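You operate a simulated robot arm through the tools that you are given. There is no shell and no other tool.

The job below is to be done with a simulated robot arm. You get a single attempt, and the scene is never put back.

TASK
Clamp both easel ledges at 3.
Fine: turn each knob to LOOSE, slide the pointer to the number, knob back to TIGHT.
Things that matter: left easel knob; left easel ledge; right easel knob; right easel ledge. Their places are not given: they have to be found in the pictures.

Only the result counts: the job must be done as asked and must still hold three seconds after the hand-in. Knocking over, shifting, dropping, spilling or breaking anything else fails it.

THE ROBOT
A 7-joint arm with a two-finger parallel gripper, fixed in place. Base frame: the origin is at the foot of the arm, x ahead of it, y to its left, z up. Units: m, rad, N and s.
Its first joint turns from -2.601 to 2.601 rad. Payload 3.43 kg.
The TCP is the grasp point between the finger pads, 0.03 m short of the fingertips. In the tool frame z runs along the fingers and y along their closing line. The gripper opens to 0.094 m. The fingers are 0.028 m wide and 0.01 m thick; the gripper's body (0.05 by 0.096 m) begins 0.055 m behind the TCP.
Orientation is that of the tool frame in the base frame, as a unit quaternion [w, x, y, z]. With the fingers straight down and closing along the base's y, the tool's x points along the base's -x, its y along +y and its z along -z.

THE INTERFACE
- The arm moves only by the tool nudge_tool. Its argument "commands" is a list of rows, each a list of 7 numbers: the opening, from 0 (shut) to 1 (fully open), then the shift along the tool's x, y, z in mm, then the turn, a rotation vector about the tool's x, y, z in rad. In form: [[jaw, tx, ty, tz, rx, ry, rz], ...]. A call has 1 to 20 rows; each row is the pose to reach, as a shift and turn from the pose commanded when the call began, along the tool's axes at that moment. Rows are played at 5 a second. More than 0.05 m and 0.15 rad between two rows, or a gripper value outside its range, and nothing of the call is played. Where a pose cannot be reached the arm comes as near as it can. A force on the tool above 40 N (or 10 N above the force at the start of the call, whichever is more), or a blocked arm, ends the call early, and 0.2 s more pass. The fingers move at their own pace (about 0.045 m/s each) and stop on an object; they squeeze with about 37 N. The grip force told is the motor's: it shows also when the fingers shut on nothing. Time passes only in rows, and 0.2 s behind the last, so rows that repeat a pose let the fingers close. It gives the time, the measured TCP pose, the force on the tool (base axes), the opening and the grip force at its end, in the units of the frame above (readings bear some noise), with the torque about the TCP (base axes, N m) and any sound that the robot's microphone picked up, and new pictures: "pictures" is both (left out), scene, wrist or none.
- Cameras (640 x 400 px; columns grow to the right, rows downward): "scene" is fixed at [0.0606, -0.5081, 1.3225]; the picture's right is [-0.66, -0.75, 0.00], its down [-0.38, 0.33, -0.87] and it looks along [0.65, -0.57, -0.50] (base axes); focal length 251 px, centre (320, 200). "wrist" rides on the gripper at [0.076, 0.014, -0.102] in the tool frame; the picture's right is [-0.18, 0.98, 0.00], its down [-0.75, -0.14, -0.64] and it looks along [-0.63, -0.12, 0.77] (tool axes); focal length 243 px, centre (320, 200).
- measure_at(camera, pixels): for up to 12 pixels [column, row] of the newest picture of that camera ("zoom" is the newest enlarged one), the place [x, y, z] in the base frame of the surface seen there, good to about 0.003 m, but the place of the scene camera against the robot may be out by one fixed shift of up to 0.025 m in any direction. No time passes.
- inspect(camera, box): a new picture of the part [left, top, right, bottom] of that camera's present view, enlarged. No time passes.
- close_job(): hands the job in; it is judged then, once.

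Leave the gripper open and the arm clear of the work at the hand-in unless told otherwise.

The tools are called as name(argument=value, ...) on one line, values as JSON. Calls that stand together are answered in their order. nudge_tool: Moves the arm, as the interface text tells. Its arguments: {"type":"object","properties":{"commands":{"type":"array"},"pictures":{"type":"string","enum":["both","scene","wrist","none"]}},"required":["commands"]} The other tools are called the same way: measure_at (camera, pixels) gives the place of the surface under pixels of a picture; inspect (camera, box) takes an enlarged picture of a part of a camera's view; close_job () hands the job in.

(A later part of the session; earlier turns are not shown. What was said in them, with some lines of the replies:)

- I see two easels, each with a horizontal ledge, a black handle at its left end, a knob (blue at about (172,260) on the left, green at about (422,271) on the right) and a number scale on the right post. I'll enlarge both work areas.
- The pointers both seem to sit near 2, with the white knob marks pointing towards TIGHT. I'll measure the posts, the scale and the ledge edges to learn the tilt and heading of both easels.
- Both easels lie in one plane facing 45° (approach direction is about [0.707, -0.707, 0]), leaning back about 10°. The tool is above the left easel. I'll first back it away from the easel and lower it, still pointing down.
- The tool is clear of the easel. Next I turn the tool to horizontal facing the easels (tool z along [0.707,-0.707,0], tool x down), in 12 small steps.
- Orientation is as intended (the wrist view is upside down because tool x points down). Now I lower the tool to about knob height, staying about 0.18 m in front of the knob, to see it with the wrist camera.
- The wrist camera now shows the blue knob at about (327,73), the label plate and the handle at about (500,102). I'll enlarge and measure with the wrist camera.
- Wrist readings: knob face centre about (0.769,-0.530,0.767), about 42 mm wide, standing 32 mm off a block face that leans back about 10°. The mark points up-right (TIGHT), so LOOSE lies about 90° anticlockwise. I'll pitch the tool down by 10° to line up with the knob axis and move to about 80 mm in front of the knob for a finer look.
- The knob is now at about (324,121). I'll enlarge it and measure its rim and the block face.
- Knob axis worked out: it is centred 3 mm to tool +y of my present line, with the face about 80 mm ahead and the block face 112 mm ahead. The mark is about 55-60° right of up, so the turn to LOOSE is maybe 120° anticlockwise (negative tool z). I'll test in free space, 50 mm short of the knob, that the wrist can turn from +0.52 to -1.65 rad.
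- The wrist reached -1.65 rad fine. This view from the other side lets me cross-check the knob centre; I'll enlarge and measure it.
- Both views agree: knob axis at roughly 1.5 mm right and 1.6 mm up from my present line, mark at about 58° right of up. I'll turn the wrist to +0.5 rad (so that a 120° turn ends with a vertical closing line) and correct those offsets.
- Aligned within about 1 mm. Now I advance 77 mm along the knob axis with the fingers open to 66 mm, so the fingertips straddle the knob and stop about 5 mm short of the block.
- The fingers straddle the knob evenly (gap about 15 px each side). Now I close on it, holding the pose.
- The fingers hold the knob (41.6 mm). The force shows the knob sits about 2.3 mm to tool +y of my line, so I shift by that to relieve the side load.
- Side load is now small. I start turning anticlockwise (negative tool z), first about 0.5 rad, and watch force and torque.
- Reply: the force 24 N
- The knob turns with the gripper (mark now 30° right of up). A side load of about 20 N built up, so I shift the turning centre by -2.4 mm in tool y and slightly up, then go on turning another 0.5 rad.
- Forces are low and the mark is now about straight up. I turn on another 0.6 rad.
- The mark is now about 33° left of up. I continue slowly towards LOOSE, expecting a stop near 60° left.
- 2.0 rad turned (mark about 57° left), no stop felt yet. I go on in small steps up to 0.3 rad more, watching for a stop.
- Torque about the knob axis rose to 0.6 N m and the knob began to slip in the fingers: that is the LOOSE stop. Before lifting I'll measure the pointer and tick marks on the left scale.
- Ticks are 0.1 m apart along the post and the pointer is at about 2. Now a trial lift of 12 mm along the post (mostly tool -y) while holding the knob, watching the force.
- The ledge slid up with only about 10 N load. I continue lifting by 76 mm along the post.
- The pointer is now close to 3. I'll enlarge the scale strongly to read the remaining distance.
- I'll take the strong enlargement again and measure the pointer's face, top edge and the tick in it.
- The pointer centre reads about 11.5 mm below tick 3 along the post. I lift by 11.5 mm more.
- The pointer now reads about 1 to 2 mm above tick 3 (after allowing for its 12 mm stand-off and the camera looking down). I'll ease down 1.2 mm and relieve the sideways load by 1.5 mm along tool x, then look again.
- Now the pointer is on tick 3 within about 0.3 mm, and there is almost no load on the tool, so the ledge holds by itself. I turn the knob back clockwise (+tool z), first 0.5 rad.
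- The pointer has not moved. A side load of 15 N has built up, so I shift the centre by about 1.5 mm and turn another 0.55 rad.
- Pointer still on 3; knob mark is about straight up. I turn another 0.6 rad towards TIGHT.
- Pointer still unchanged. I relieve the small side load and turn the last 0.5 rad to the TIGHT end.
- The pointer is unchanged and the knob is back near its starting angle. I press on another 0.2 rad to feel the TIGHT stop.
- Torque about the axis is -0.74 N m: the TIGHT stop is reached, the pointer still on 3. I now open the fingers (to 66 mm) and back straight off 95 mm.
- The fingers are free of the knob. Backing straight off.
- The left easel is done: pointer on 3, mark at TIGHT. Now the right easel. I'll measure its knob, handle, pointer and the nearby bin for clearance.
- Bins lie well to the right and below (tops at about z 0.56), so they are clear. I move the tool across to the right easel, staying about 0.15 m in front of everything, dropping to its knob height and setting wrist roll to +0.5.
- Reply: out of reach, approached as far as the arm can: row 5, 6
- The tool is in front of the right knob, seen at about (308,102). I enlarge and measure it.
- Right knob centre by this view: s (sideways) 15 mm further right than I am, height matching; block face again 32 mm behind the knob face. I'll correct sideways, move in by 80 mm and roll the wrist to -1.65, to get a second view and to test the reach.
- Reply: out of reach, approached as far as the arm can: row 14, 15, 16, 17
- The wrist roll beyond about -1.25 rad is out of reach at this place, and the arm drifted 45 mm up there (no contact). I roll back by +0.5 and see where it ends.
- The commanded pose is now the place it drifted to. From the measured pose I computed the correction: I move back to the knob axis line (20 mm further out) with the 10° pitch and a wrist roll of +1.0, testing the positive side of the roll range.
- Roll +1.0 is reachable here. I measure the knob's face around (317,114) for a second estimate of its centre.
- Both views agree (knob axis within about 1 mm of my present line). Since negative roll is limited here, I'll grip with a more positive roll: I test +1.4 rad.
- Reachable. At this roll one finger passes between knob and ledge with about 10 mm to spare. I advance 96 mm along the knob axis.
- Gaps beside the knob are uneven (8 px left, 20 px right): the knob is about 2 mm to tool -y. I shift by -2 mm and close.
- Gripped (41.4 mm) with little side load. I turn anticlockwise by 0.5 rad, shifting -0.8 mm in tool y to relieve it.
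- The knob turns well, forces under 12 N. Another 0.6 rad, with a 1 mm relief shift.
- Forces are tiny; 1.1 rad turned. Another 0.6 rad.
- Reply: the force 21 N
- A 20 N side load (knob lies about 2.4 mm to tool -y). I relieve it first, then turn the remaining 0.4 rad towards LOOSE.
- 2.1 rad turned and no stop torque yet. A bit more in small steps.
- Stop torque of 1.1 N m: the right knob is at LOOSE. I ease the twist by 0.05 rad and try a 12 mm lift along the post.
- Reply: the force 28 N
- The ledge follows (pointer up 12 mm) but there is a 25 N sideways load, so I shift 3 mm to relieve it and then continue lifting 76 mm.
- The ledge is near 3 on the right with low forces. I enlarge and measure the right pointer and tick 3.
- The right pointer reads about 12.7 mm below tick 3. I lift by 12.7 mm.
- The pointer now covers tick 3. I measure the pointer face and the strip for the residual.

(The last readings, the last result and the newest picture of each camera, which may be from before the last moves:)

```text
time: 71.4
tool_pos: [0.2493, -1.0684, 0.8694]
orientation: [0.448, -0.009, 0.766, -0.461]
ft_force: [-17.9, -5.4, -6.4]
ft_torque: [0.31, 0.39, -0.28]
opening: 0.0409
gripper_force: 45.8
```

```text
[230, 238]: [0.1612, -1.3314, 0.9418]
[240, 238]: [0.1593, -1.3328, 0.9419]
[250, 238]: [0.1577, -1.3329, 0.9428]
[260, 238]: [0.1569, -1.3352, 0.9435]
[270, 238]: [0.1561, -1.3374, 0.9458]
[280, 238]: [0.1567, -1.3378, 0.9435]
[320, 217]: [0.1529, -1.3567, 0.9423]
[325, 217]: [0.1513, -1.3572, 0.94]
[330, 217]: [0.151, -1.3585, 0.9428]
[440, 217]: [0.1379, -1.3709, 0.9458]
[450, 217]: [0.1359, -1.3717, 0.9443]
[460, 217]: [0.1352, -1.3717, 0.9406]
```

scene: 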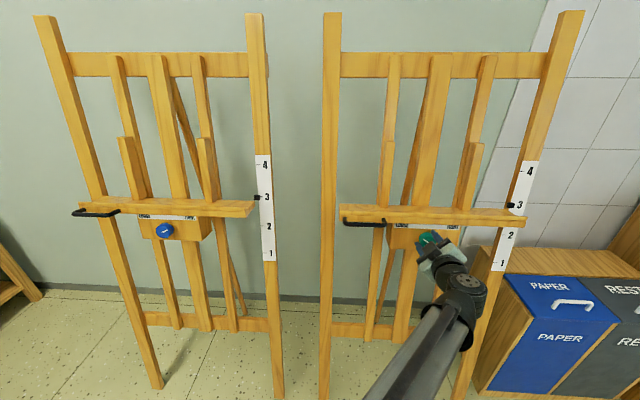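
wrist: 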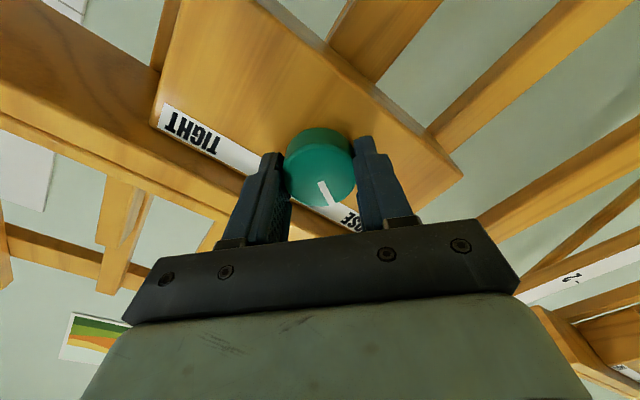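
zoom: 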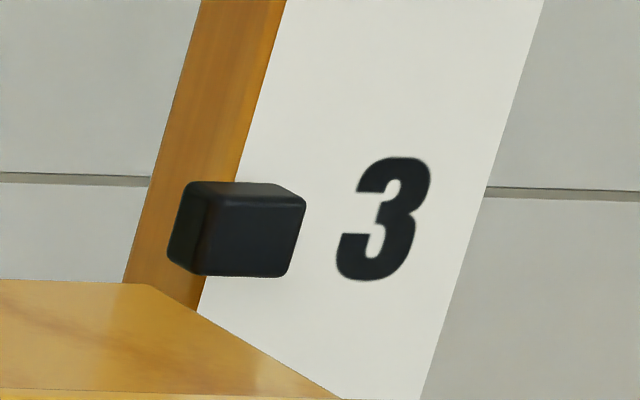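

Right pointer is on 3 within about 1 mm. I relieve the 16 N side load and turn the knob back clockwise 0.5 rad, then check the pointer.

nudge_tool(commands=[[0, 0.7, -0.7, 0, 0, 0, 0], [0, 1.4, -1.4, 0, 0, 0, 0], [0, 1.4, -1.4, 0, 0, 0, 0.1], [0, 1.4, -1.4, 0, 0, 0, 0.2], [0, 1.4, -1.4, 0, 0, 0, 0.3], [0, 1.4, -1.4, 0, 0, 0, 0.4], [0, 1.4, -1.4, 0, 0, 0, 0.5], [0, 1.4, -1.4, 0, 0, 0, 0.5]], pictures="both")

inspect(camera="scene", box=[496, 191, 536, 216])

```text
time: 73.2
tool_pos: [0.2494, -1.0693, 0.8698]
orientation: [0.55, 0.181, 0.743, -0.335]
ft_force: [-4.6, 0.3, 0.8]
ft_torque: [-0.29, -0.34, 0.23]
opening: 0.041
gripper_force: 44.9
```

scene: 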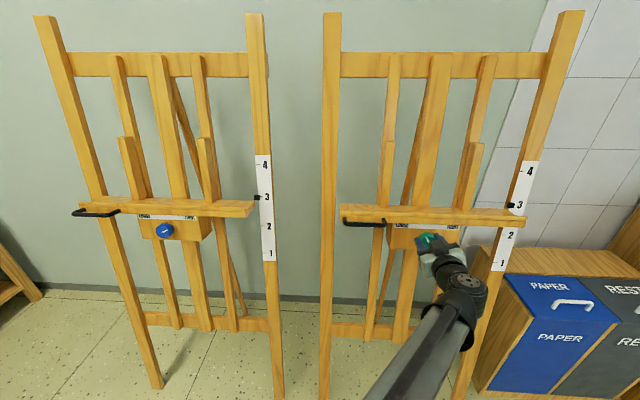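
wrist: 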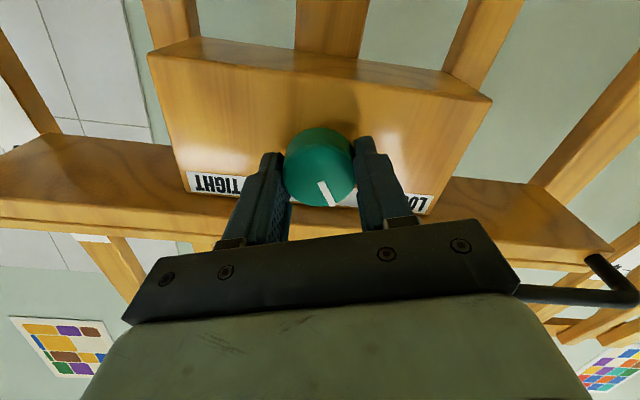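

```text
16.00 times, centred on (516, 204) of scene
```

zoom: 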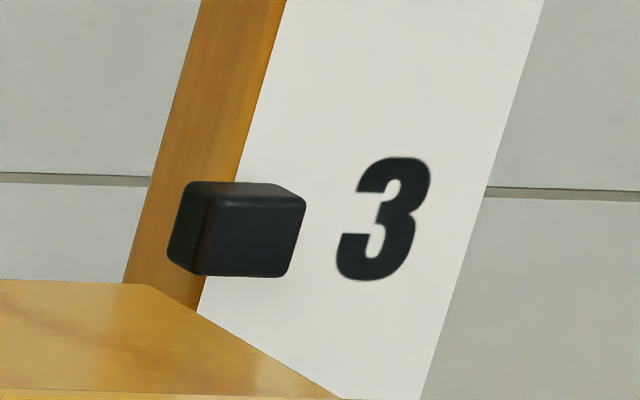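

The pointer has not moved and forces are small. Turning a further 0.6 rad.

nudge_tool(commands=[[0, 0, 0, 0, 0, 0, 0.1], [0, 0, 0, 0, 0, 0, 0.2], [0, 0, 0, 0, 0, 0, 0.3], [0, 0, 0, 0, 0, 0, 0.4], [0, 0, 0, 0, 0, 0, 0.5], [0, 0, 0, 0, 0, 0, 0.6], [0, 0, 0, 0, 0, 0, 0.6]], pictures="wrist")

inspect(camera="scene", box=[496, 191, 536, 216])

```text
time: 74.8
tool_pos: [0.2478, -1.0694, 0.8684]
orientation: [0.623, 0.393, 0.658, -0.158]
ft_force: [-2.3, -1.6, -0.9]
ft_torque: [-0.12, -0.1, -0.12]
opening: 0.0412
gripper_force: 45.4
```

wrist: 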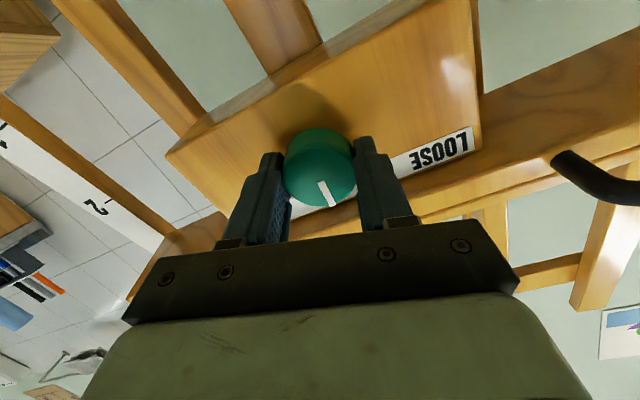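

```text
16.00 times, centred on (516, 204) of scene
```

zoom: 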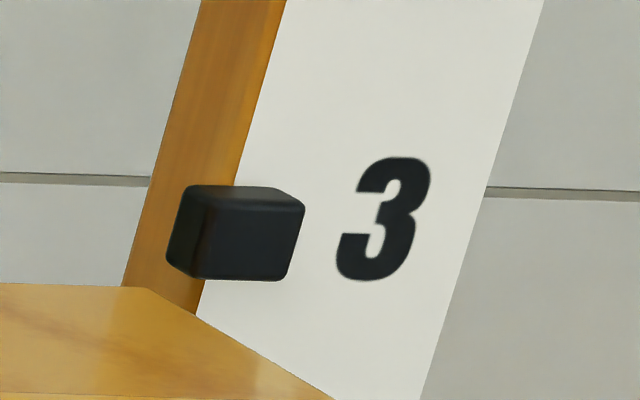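

The pointer sank by about 0.8 mm during that turn. I bias the hold 1.5 mm upward to take this back, and check before turning on.

nudge_tool(commands=[[0, -0.8, 0.2, 0, 0, 0, 0], [0, -1.6, 0.5, 0, 0, 0, 0], [0, -1.6, 0.5, 0, 0, 0, 0]], pictures="scene")

inspect(camera="scene", box=[496, 191, 536, 216])

```text
time: 75.6
tool_pos: [0.2492, -1.0694, 0.8714]
orientation: [0.622, 0.392, 0.659, -0.158]
ft_force: [-6.0, 1.0, -10.2]
ft_torque: [0.91, 0.98, -0.09]
opening: 0.0413
gripper_force: 44.6
```

scene: 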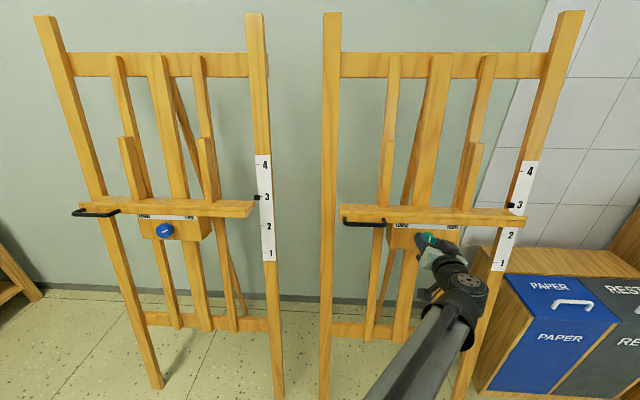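

```text
16.00 times, centred on (516, 204) of scene
```

zoom: 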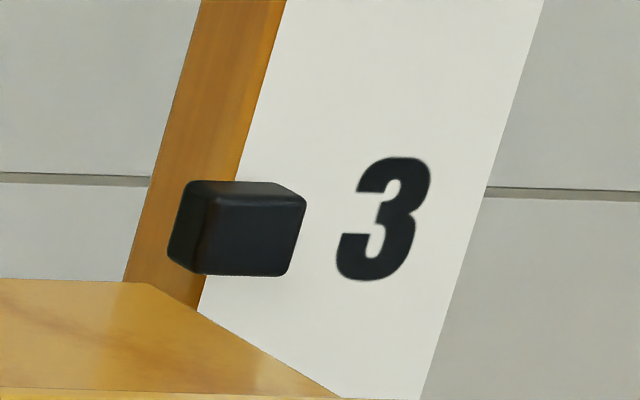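

The pointer is back on 3. I turn on by 0.55 rad.

nudge_tool(commands=[[0, 0, 0, 0, 0, 0, 0.1], [0, 0, 0, 0, 0, 0, 0.2], [0, 0, 0, 0, 0, 0, 0.3], [0, 0, 0, 0, 0, 0, 0.4], [0, 0, 0, 0, 0, 0, 0.5], [0, 0, 0, 0, 0, 0, 0.55], [0, 0, 0, 0, 0, 0, 0.55]], pictures="wrist")

inspect(camera="scene", box=[496, 191, 536, 216])

```text
time: 77.2
tool_pos: [0.2483, -1.0708, 0.871]
orientation: [0.643, 0.557, 0.526, 0.017]
ft_force: [-13.7, 2.0, -8.7]
ft_torque: [0.24, 0.34, -0.2]
opening: 0.0412
gripper_force: 45.1
```

wrist: 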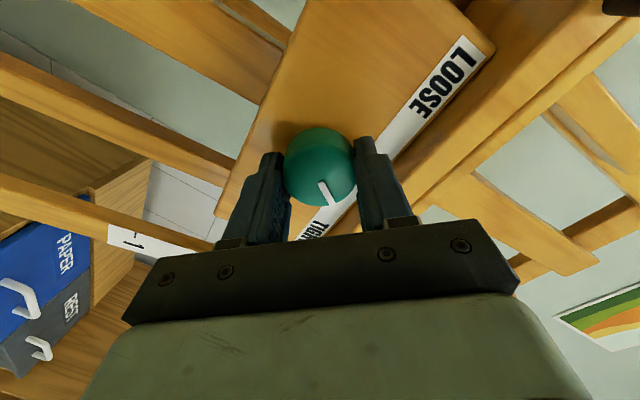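

```text
16.00 times, centred on (516, 204) of scene
```

zoom: 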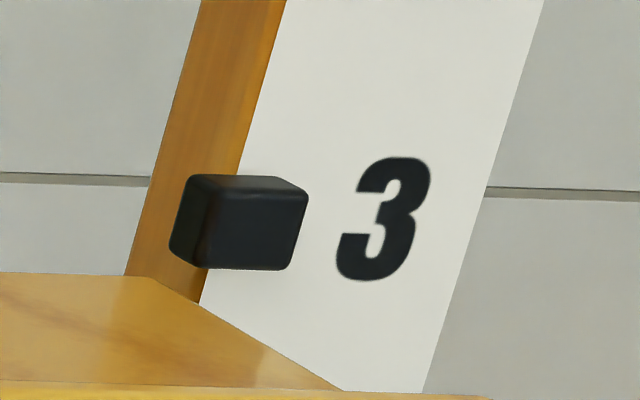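

That turn raised the pointer by about 1.3 mm (it is still loose). I ease down by 3 mm of command (allowing for arm give) and check.

nudge_tool(commands=[[0, 0.7, -0.8, 0, 0, 0, 0], [0, 1.3, -1.5, 0, 0, 0, 0], [0, 1.9, -2.1, 0, 0, 0, 0], [0, 1.9, -2.1, 0, 0, 0, 0]], pictures="none")

inspect(camera="scene", box=[496, 191, 536, 216])

```text
time: 78.2
tool_pos: [0.2476, -1.0696, 0.8683]
orientation: [0.643, 0.557, 0.525, 0.017]
ft_force: [-13.5, -5.7, 2.5]
ft_torque: [-0.86, -0.69, -0.56]
opening: 0.0413
gripper_force: 45.1
```

```text
16.00 times, centred on (516, 204) of scene
```

zoom: 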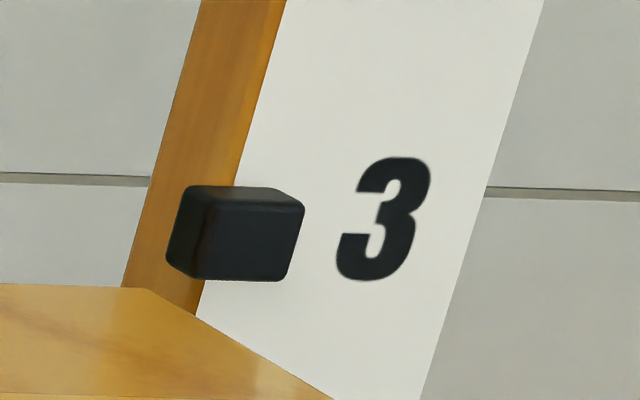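

Now it is about 0.7 mm low. I nudge up 1 mm with some sideways relief, turn 0.25 rad and check.

nudge_tool(commands=[[0, -0.9, -0.1, 0, 0, 0, 0], [0, -1.8, -0.2, 0, 0, 0, 0], [0, -1.8, -0.2, 0, 0, 0, 0.08], [0, -1.8, -0.2, 0, 0, 0, 0.16], [0, -1.8, -0.2, 0, 0, 0, 0.25], [0, -1.8, -0.2, 0, 0, 0, 0.25]], pictures="none")

inspect(camera="scene", box=[496, 191, 536, 216])

```text
time: 79.6
tool_pos: [0.2476, -1.0698, 0.8686]
orientation: [0.635, 0.617, 0.454, 0.098]
ft_force: [-9.2, 5.5, -6.6]
ft_torque: [0.39, 0.31, 0.15]
opening: 0.0412
gripper_force: 45.1
```

```text
16.00 times, centred on (516, 204) of scene
```

zoom: 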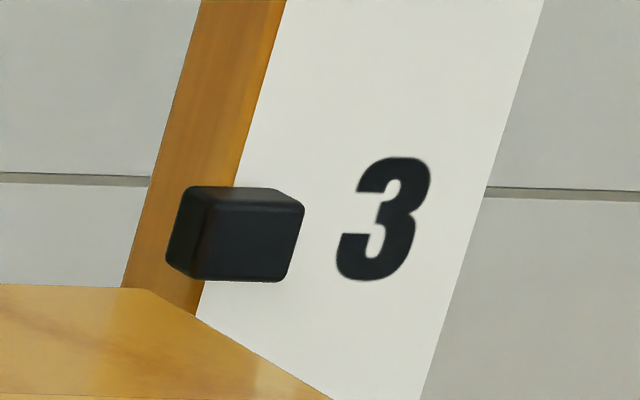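

Still about 0.7 mm low. I nudge up another 1.2 mm and check.

nudge_tool(commands=[[0, -0.3, 0.5, 0, 0, 0, 0], [0, -0.55, 1.1, 0, 0, 0, 0], [0, -0.55, 1.1, 0, 0, 0, 0]], pictures="none")

inspect(camera="scene", box=[496, 191, 536, 216])

```text
time: 80.4
tool_pos: [0.2479, -1.0692, 0.868]
orientation: [0.634, 0.617, 0.455, 0.097]
ft_force: [-9.0, 15.5, -22.4]
ft_torque: [0.37, 0.51, -0.42]
opening: 0.0411
gripper_force: 45.0
```

```text
16.00 times, centred on (516, 204) of scene
```

zoom: 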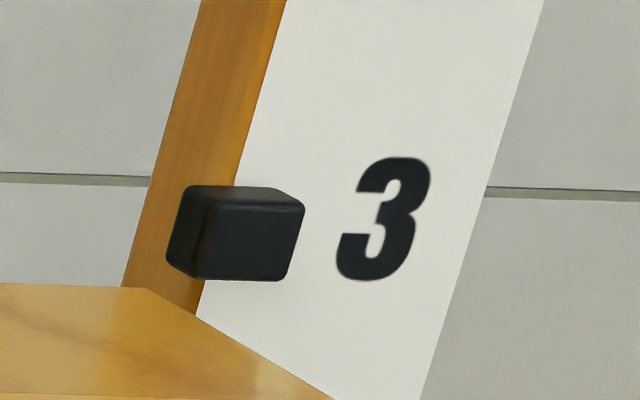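

The clamp is already biting (22 N upward moved it hardly at all); the pointer is within about 1 mm of 3. I turn on 0.15 rad with this slight upward bias and check.

nudge_tool(commands=[[0, 0, 0, 0, 0, 0, 0.05], [0, 0, 0, 0, 0, 0, 0.1], [0, 0, 0, 0, 0, 0, 0.15], [0, 0, 0, 0, 0, 0, 0.15]], pictures="wrist")

inspect(camera="scene", box=[496, 191, 536, 216])

```text
time: 81.4
tool_pos: [0.2489, -1.0701, 0.8695]
orientation: [0.625, 0.65, 0.408, 0.144]
ft_force: [-11.7, 25.4, -26.5]
ft_torque: [0.75, 0.67, 0.55]
opening: 0.0414
gripper_force: 44.6
```

wrist: 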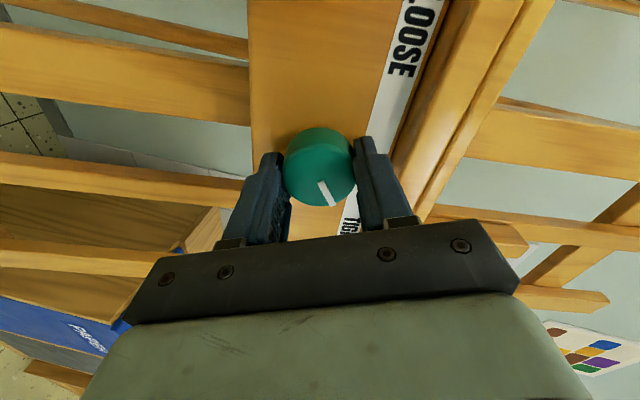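

```text
16.00 times, centred on (516, 204) of scene
```

zoom: 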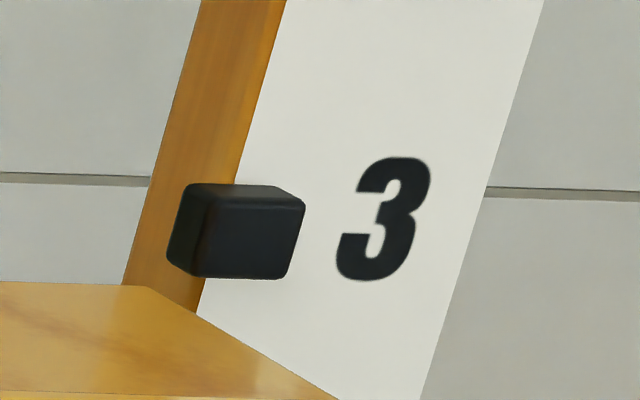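

The pointer is right on 3 now. The load on the tool is high (38 N), so I relieve it (about 2.8 mm down, 1 mm out) now that the clamp holds, and check the pointer stays.

nudge_tool(commands=[[0, 0.7, -0.8, -0.3, 0, 0, 0], [0, 1.4, -1.6, -0.6, 0, 0, 0], [0, 2, -2.2, -1, 0, 0, 0], [0, 2, -2.2, -1, 0, 0, 0]], pictures="none")

inspect(camera="scene", box=[496, 191, 536, 216])

```text
time: 82.4
tool_pos: [0.2475, -1.071, 0.87]
orientation: [0.627, 0.649, 0.405, 0.145]
ft_force: [-1.6, 0.3, -4.4]
ft_torque: [0.48, 0.37, 0.5]
opening: 0.0411
gripper_force: 45.0
```

```text
16.00 times, centred on (516, 204) of scene
```

zoom: 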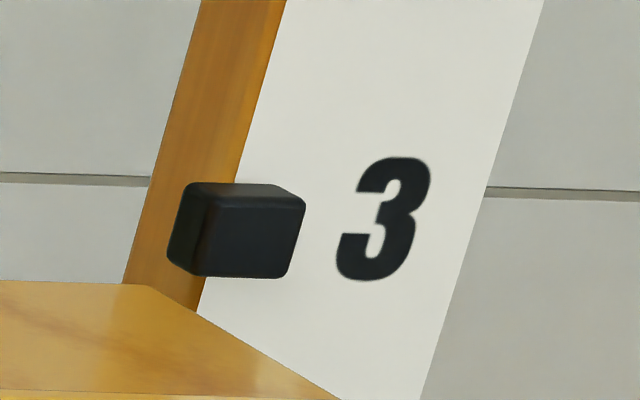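

Load gone, pointer still on 3. I turn on to the TIGHT stop in small steps.

nudge_tool(commands=[[0, 0, 0, 0, 0, 0, 0.05], [0, 0, 0, 0, 0, 0, 0.1], [0, 0, 0, 0, 0, 0, 0.15], [0, 0, 0, 0, 0, 0, 0.15]], pictures="wrist")

inspect(camera="scene", box=[496, 191, 536, 216])

```text
time: 83.4
tool_pos: [0.2469, -1.0705, 0.8685]
orientation: [0.615, 0.678, 0.355, 0.19]
ft_force: [9.8, -21.3, 9.2]
ft_torque: [-0.41, 0.37, -0.52]
opening: 0.0412
gripper_force: 44.5
```

wrist: 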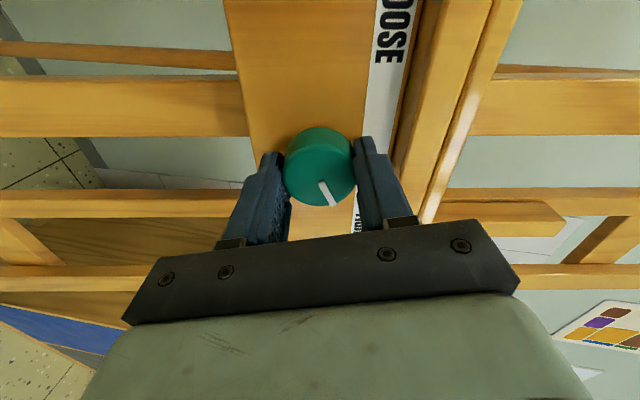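

```text
16.00 times, centred on (516, 204) of scene
```

zoom: 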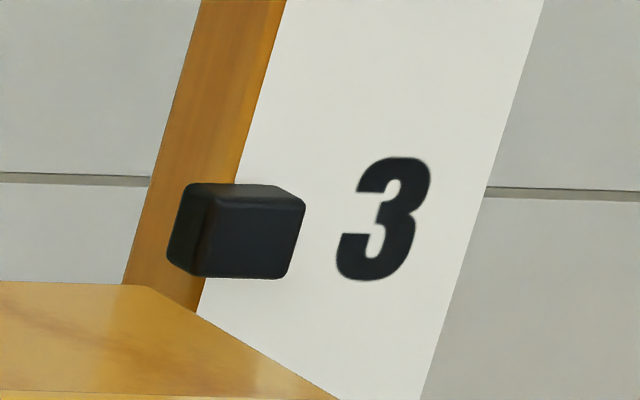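

Torque is building (-0.45 N m). One more 0.1 rad.

nudge_tool(commands=[[0, 0, 0.6, 0, 0, 0, 0.04], [0, 0, 0.9, 0, 0, 0, 0.08], [0, 0, 0.9, 0, 0, 0, 0.12], [0, 0, 0.9, 0, 0, 0, 0.12]], pictures="wrist")

inspect(camera="scene", box=[496, 191, 536, 216])

```text
time: 84.4
tool_pos: [0.2489, -1.068, 0.8681]
orientation: [0.601, 0.698, 0.316, 0.228]
ft_force: [13.6, -11.1, 2.3]
ft_torque: [-0.7, 0.51, 0.17]
opening: 0.0411
gripper_force: 44.7
```

wrist: 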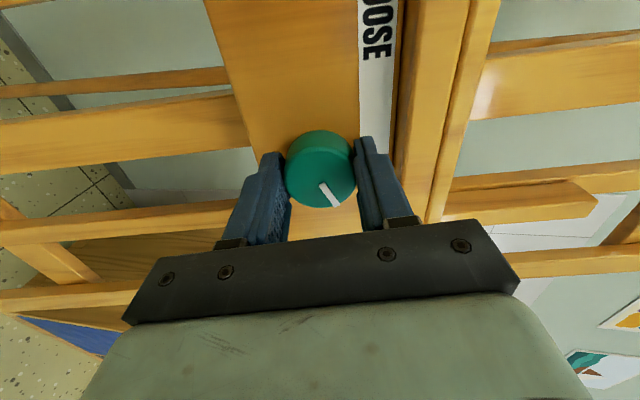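

```text
16.00 times, centred on (516, 204) of scene
```

zoom: 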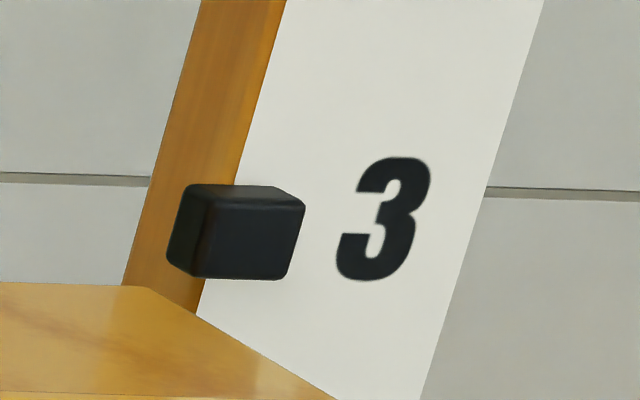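

Stop torque -0.87 N m: the right knob is TIGHT and the pointer is on 3 (within about 0.3 mm). I open the fingers to 61 mm, holding the pose.

nudge_tool(commands=[[0.62, 0, 0, 0, 0, 0, 0], [0.62, 0, 0, 0, 0, 0, 0], [0.62, 0, 0, 0, 0, 0, 0]], pictures="wrist")

```text
time: 85.2
tool_pos: [0.2489, -1.0691, 0.8701]
orientation: [0.601, 0.699, 0.314, 0.227]
ft_force: [0.4, -0.9, 0.2]
ft_torque: [-0.01, 0.01, 0.02]
opening: 0.0581
gripper_force: 0.0
```

wrist: 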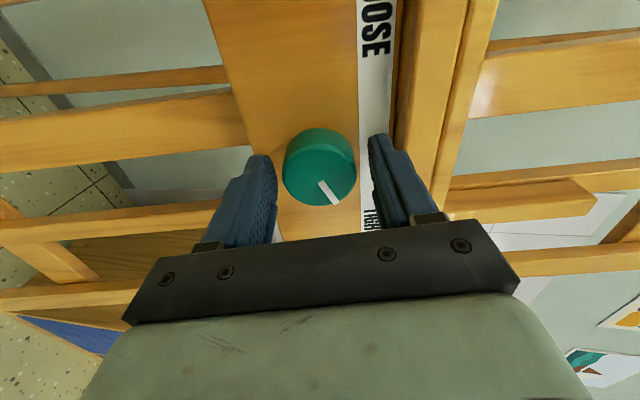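

The fingers are free on both sides of the knob. I back straight off 130 mm.

nudge_tool(commands=[[0.62, 0, 0, -12, 0, 0, 0], [0.62, 0, 0, -30, 0, 0, 0], [0.62, 0, 0, -55, 0, 0, 0], [0.62, 0, 0, -80, 0, 0, 0], [0.62, 0, 0, -105, 0, 0, 0], [0.62, 0, 0, -130, 0, 0, 0], [0.62, 0, 0, -130, 0, 0, 0]], pictures="both")

inspect(camera="scene", box=[496, 191, 536, 216])

inspect(camera="scene", box=[380, 210, 476, 270])

inspect(camera="wrist", box=[220, 40, 420, 165])

```text
time: 86.8
tool_pos: [0.1578, -0.977, 0.8917]
orientation: [0.601, 0.699, 0.314, 0.227]
ft_force: [-0.3, -0.4, -0.3]
ft_torque: [0.01, 0.01, 0.0]
opening: 0.0581
gripper_force: 0.1
```

scene: 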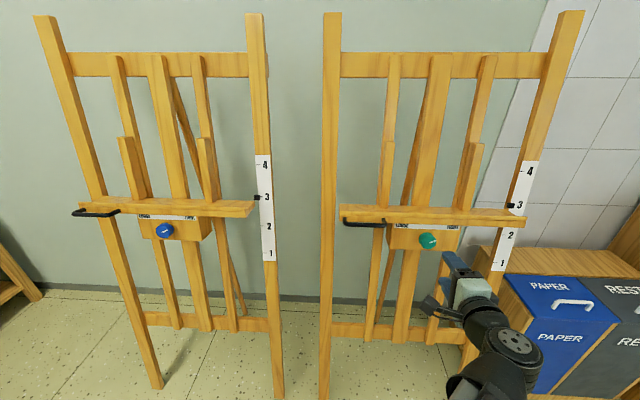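
wrist: 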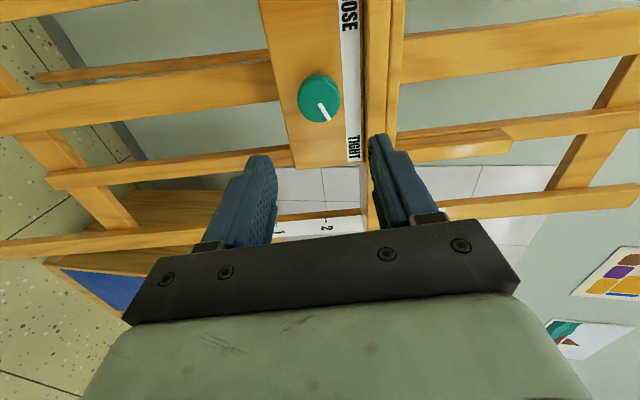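

```text
16.00 times, centred on (516, 204) of scene
```

zoom: 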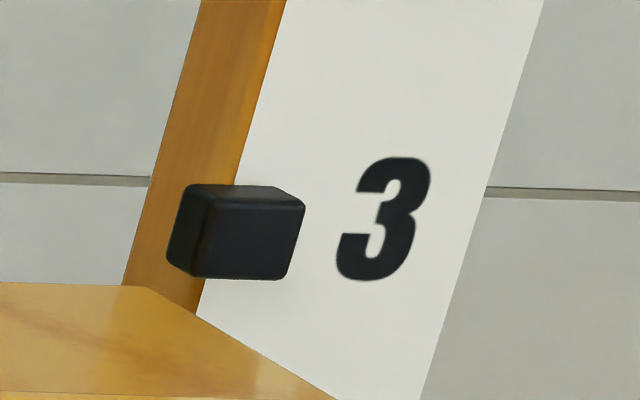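

```text
6.67 times, centred on (428, 240) of scene
```

zoom: 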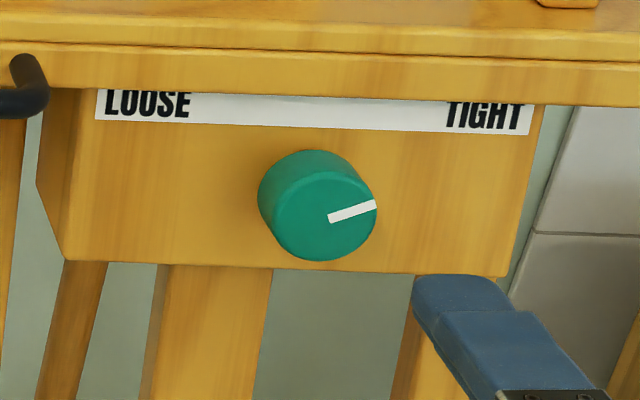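

```text
3.20 times, centred on (320, 102) of wrist
```

zoom: 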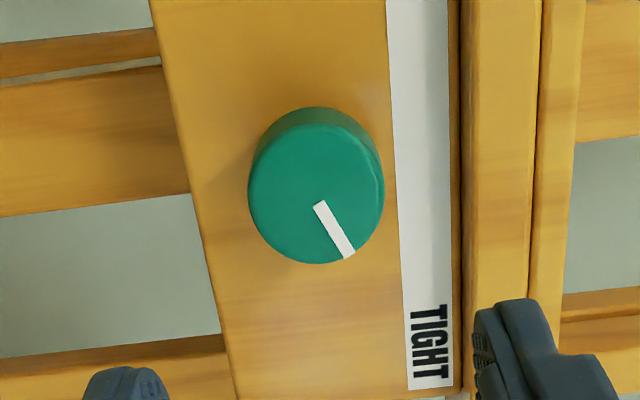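

Both marks point to TIGHT and both pointers are at 3. I back away further, open the gripper fully, and check the left easel once more.

nudge_tool(commands=[[0.62, 0, 0, -25, 0, 0, 0], [0.8, 0, 0, -50, 0, 0, 0], [1, 0, 0, -75, 0, 0, 0], [1, 0, 0, -100, 0, 0, 0], [1, 0, 0, -100, 0, 0, 0], [1, 0, 0, -100, 0, 0, 0]], pictures="both")

inspect(camera="scene", box=[248, 185, 280, 205])

inspect(camera="scene", box=[496, 191, 536, 216])

inspect(camera="scene", box=[116, 200, 212, 260])

```text
time: 88.2
tool_pos: [0.0873, -0.9073, 0.9086]
orientation: [0.602, 0.698, 0.315, 0.228]
ft_force: [-0.2, -0.2, 0.1]
ft_torque: [-0.01, 0.02, -0.01]
opening: 0.0939
gripper_force: 0.0
```

scene: 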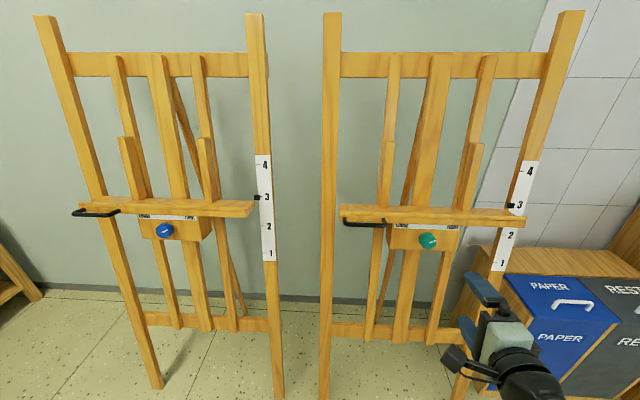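
wrist: 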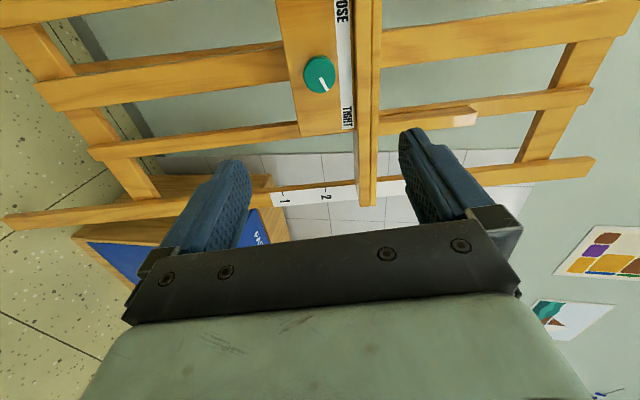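

```text
16.00 times, centred on (264, 195) of scene
```

zoom: 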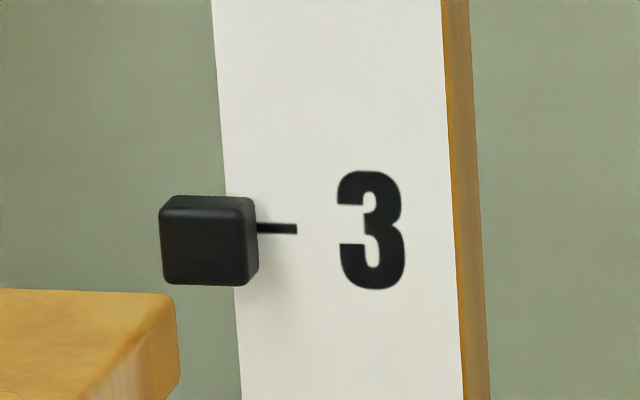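

```text
16.00 times, centred on (516, 204) of scene
```

zoom: 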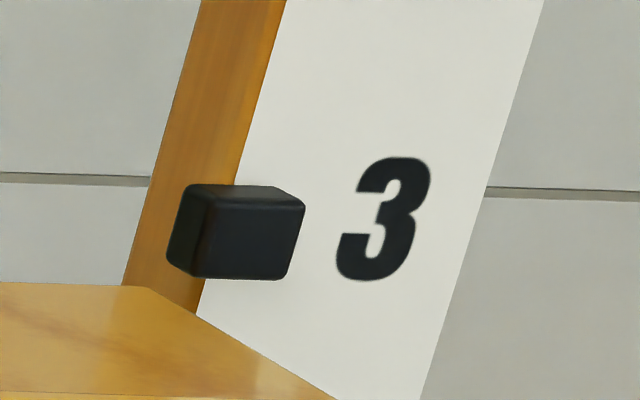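

```text
6.67 times, centred on (164, 230) of scene
```

zoom: 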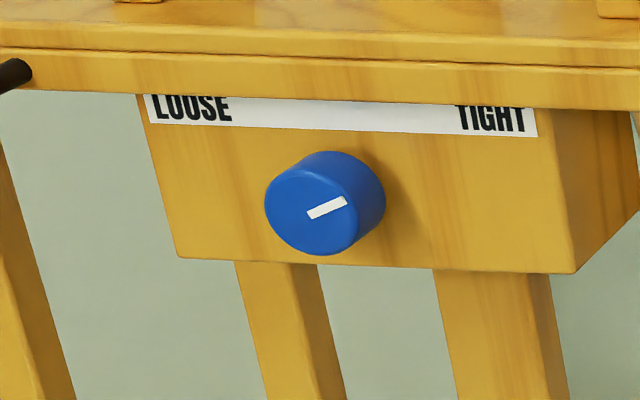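

All is steady. As a last check on accuracy I take a stronger enlargement of the right pointer and sample many points on its face and on the strip.

inspect(camera="scene", box=[504, 198, 524, 210.5])

measure_at(camera="zoom", pixels=[[190, 170], [210, 170], [230, 170], [250, 170], [190, 200], [210, 200], [230, 200], [250, 200], [190, 230], [210, 230], [230, 230], [250, 230]])

measure_at(camera="scene", pixels=[[517, 204.5], [518, 204.5], [519, 204.5], [520, 204.5], [521, 204.5], [522, 204.5], [523, 204.5], [518, 200.5], [520, 200.5], [522, 208.5], [520, 208.5], [518, 208.5]])

```text
16.00 times, centred on (514, 204) of scene
```

zoom: 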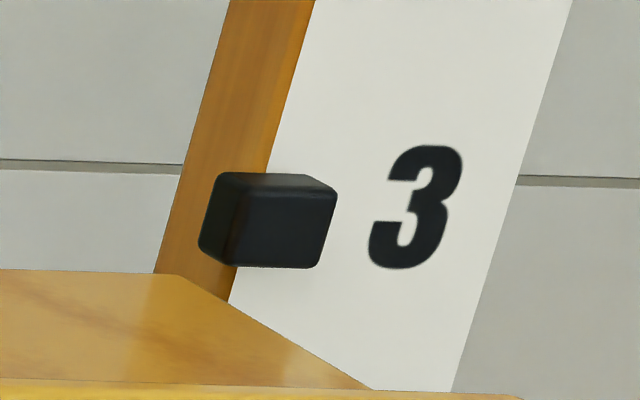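

```text
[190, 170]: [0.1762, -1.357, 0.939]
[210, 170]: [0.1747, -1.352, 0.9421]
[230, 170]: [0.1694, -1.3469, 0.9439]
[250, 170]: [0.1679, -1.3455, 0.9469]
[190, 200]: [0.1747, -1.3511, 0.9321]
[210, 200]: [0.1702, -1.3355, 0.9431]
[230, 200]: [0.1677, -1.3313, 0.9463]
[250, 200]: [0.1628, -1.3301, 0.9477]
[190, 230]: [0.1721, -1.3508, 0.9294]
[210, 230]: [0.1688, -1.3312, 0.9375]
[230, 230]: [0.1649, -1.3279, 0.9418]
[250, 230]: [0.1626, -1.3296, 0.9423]
```

```text
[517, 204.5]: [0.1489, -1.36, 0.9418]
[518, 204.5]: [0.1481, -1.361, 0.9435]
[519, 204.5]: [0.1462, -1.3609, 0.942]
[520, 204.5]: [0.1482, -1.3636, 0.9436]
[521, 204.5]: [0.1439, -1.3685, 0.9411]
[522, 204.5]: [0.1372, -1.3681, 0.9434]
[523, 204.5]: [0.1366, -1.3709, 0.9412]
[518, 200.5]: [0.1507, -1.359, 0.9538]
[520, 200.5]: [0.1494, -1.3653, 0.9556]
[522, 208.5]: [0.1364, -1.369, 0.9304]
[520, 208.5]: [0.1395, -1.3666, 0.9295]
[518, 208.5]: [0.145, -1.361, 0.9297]
```

measure_at(camera="zoom", pixels=[[255, 228], [265, 228], [275, 228], [285, 228], [295, 228], [305, 228], [270, 215], [290, 215], [310, 215], [260, 241], [280, 241], [300, 241]])

measure_at(camera="zoom", pixels=[[350, 206], [355, 206], [360, 206], [365, 206], [370, 207], [375, 207], [470, 210], [480, 210], [490, 210], [465, 210], [475, 210], [485, 210]])

```text
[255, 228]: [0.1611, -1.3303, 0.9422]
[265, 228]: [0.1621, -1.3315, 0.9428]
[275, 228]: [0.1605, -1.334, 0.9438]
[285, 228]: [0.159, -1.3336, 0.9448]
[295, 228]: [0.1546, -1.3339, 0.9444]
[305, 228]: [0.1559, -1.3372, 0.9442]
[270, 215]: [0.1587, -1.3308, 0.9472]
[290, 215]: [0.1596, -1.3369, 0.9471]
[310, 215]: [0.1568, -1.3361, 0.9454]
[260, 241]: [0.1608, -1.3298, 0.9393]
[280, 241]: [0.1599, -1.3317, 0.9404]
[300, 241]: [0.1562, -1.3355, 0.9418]
```

```text
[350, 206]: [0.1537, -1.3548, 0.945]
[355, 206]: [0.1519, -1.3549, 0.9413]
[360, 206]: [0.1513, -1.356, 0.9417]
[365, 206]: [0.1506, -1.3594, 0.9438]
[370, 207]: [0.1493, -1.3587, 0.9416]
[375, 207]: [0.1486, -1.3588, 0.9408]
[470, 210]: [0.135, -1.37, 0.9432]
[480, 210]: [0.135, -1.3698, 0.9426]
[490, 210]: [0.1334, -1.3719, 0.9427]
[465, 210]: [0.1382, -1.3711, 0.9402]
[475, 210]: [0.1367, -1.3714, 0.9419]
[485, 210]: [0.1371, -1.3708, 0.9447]
```

The right pointer reads 0.7 mm below the tick and the left within about 0.3 mm. Both knobs are at TIGHT, nothing else has moved, the gripper is open and the arm is clear. I hand the job in.

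close_job()

```text
The job is handed in.
```

Both easel ledges are clamped at 3 and the job is handed in. No result came back beyond the confirmation of the hand-in.

| Easel | Pointer against tick 3 | Knob |
|---|---|---|
| Left | within about 0.3 mm | turned to the TIGHT stop |
| Right | about 0.7 mm below | turned to the TIGHT stop |

- **Holding:** after the fingers let go, both pointers stayed put in the last pictures. For the left ledge that is nearly 50 seconds.
- **Surroundings:** I saw nothing else move in the pictures. The gripper was left fully open and the arm backed clear of both easels.
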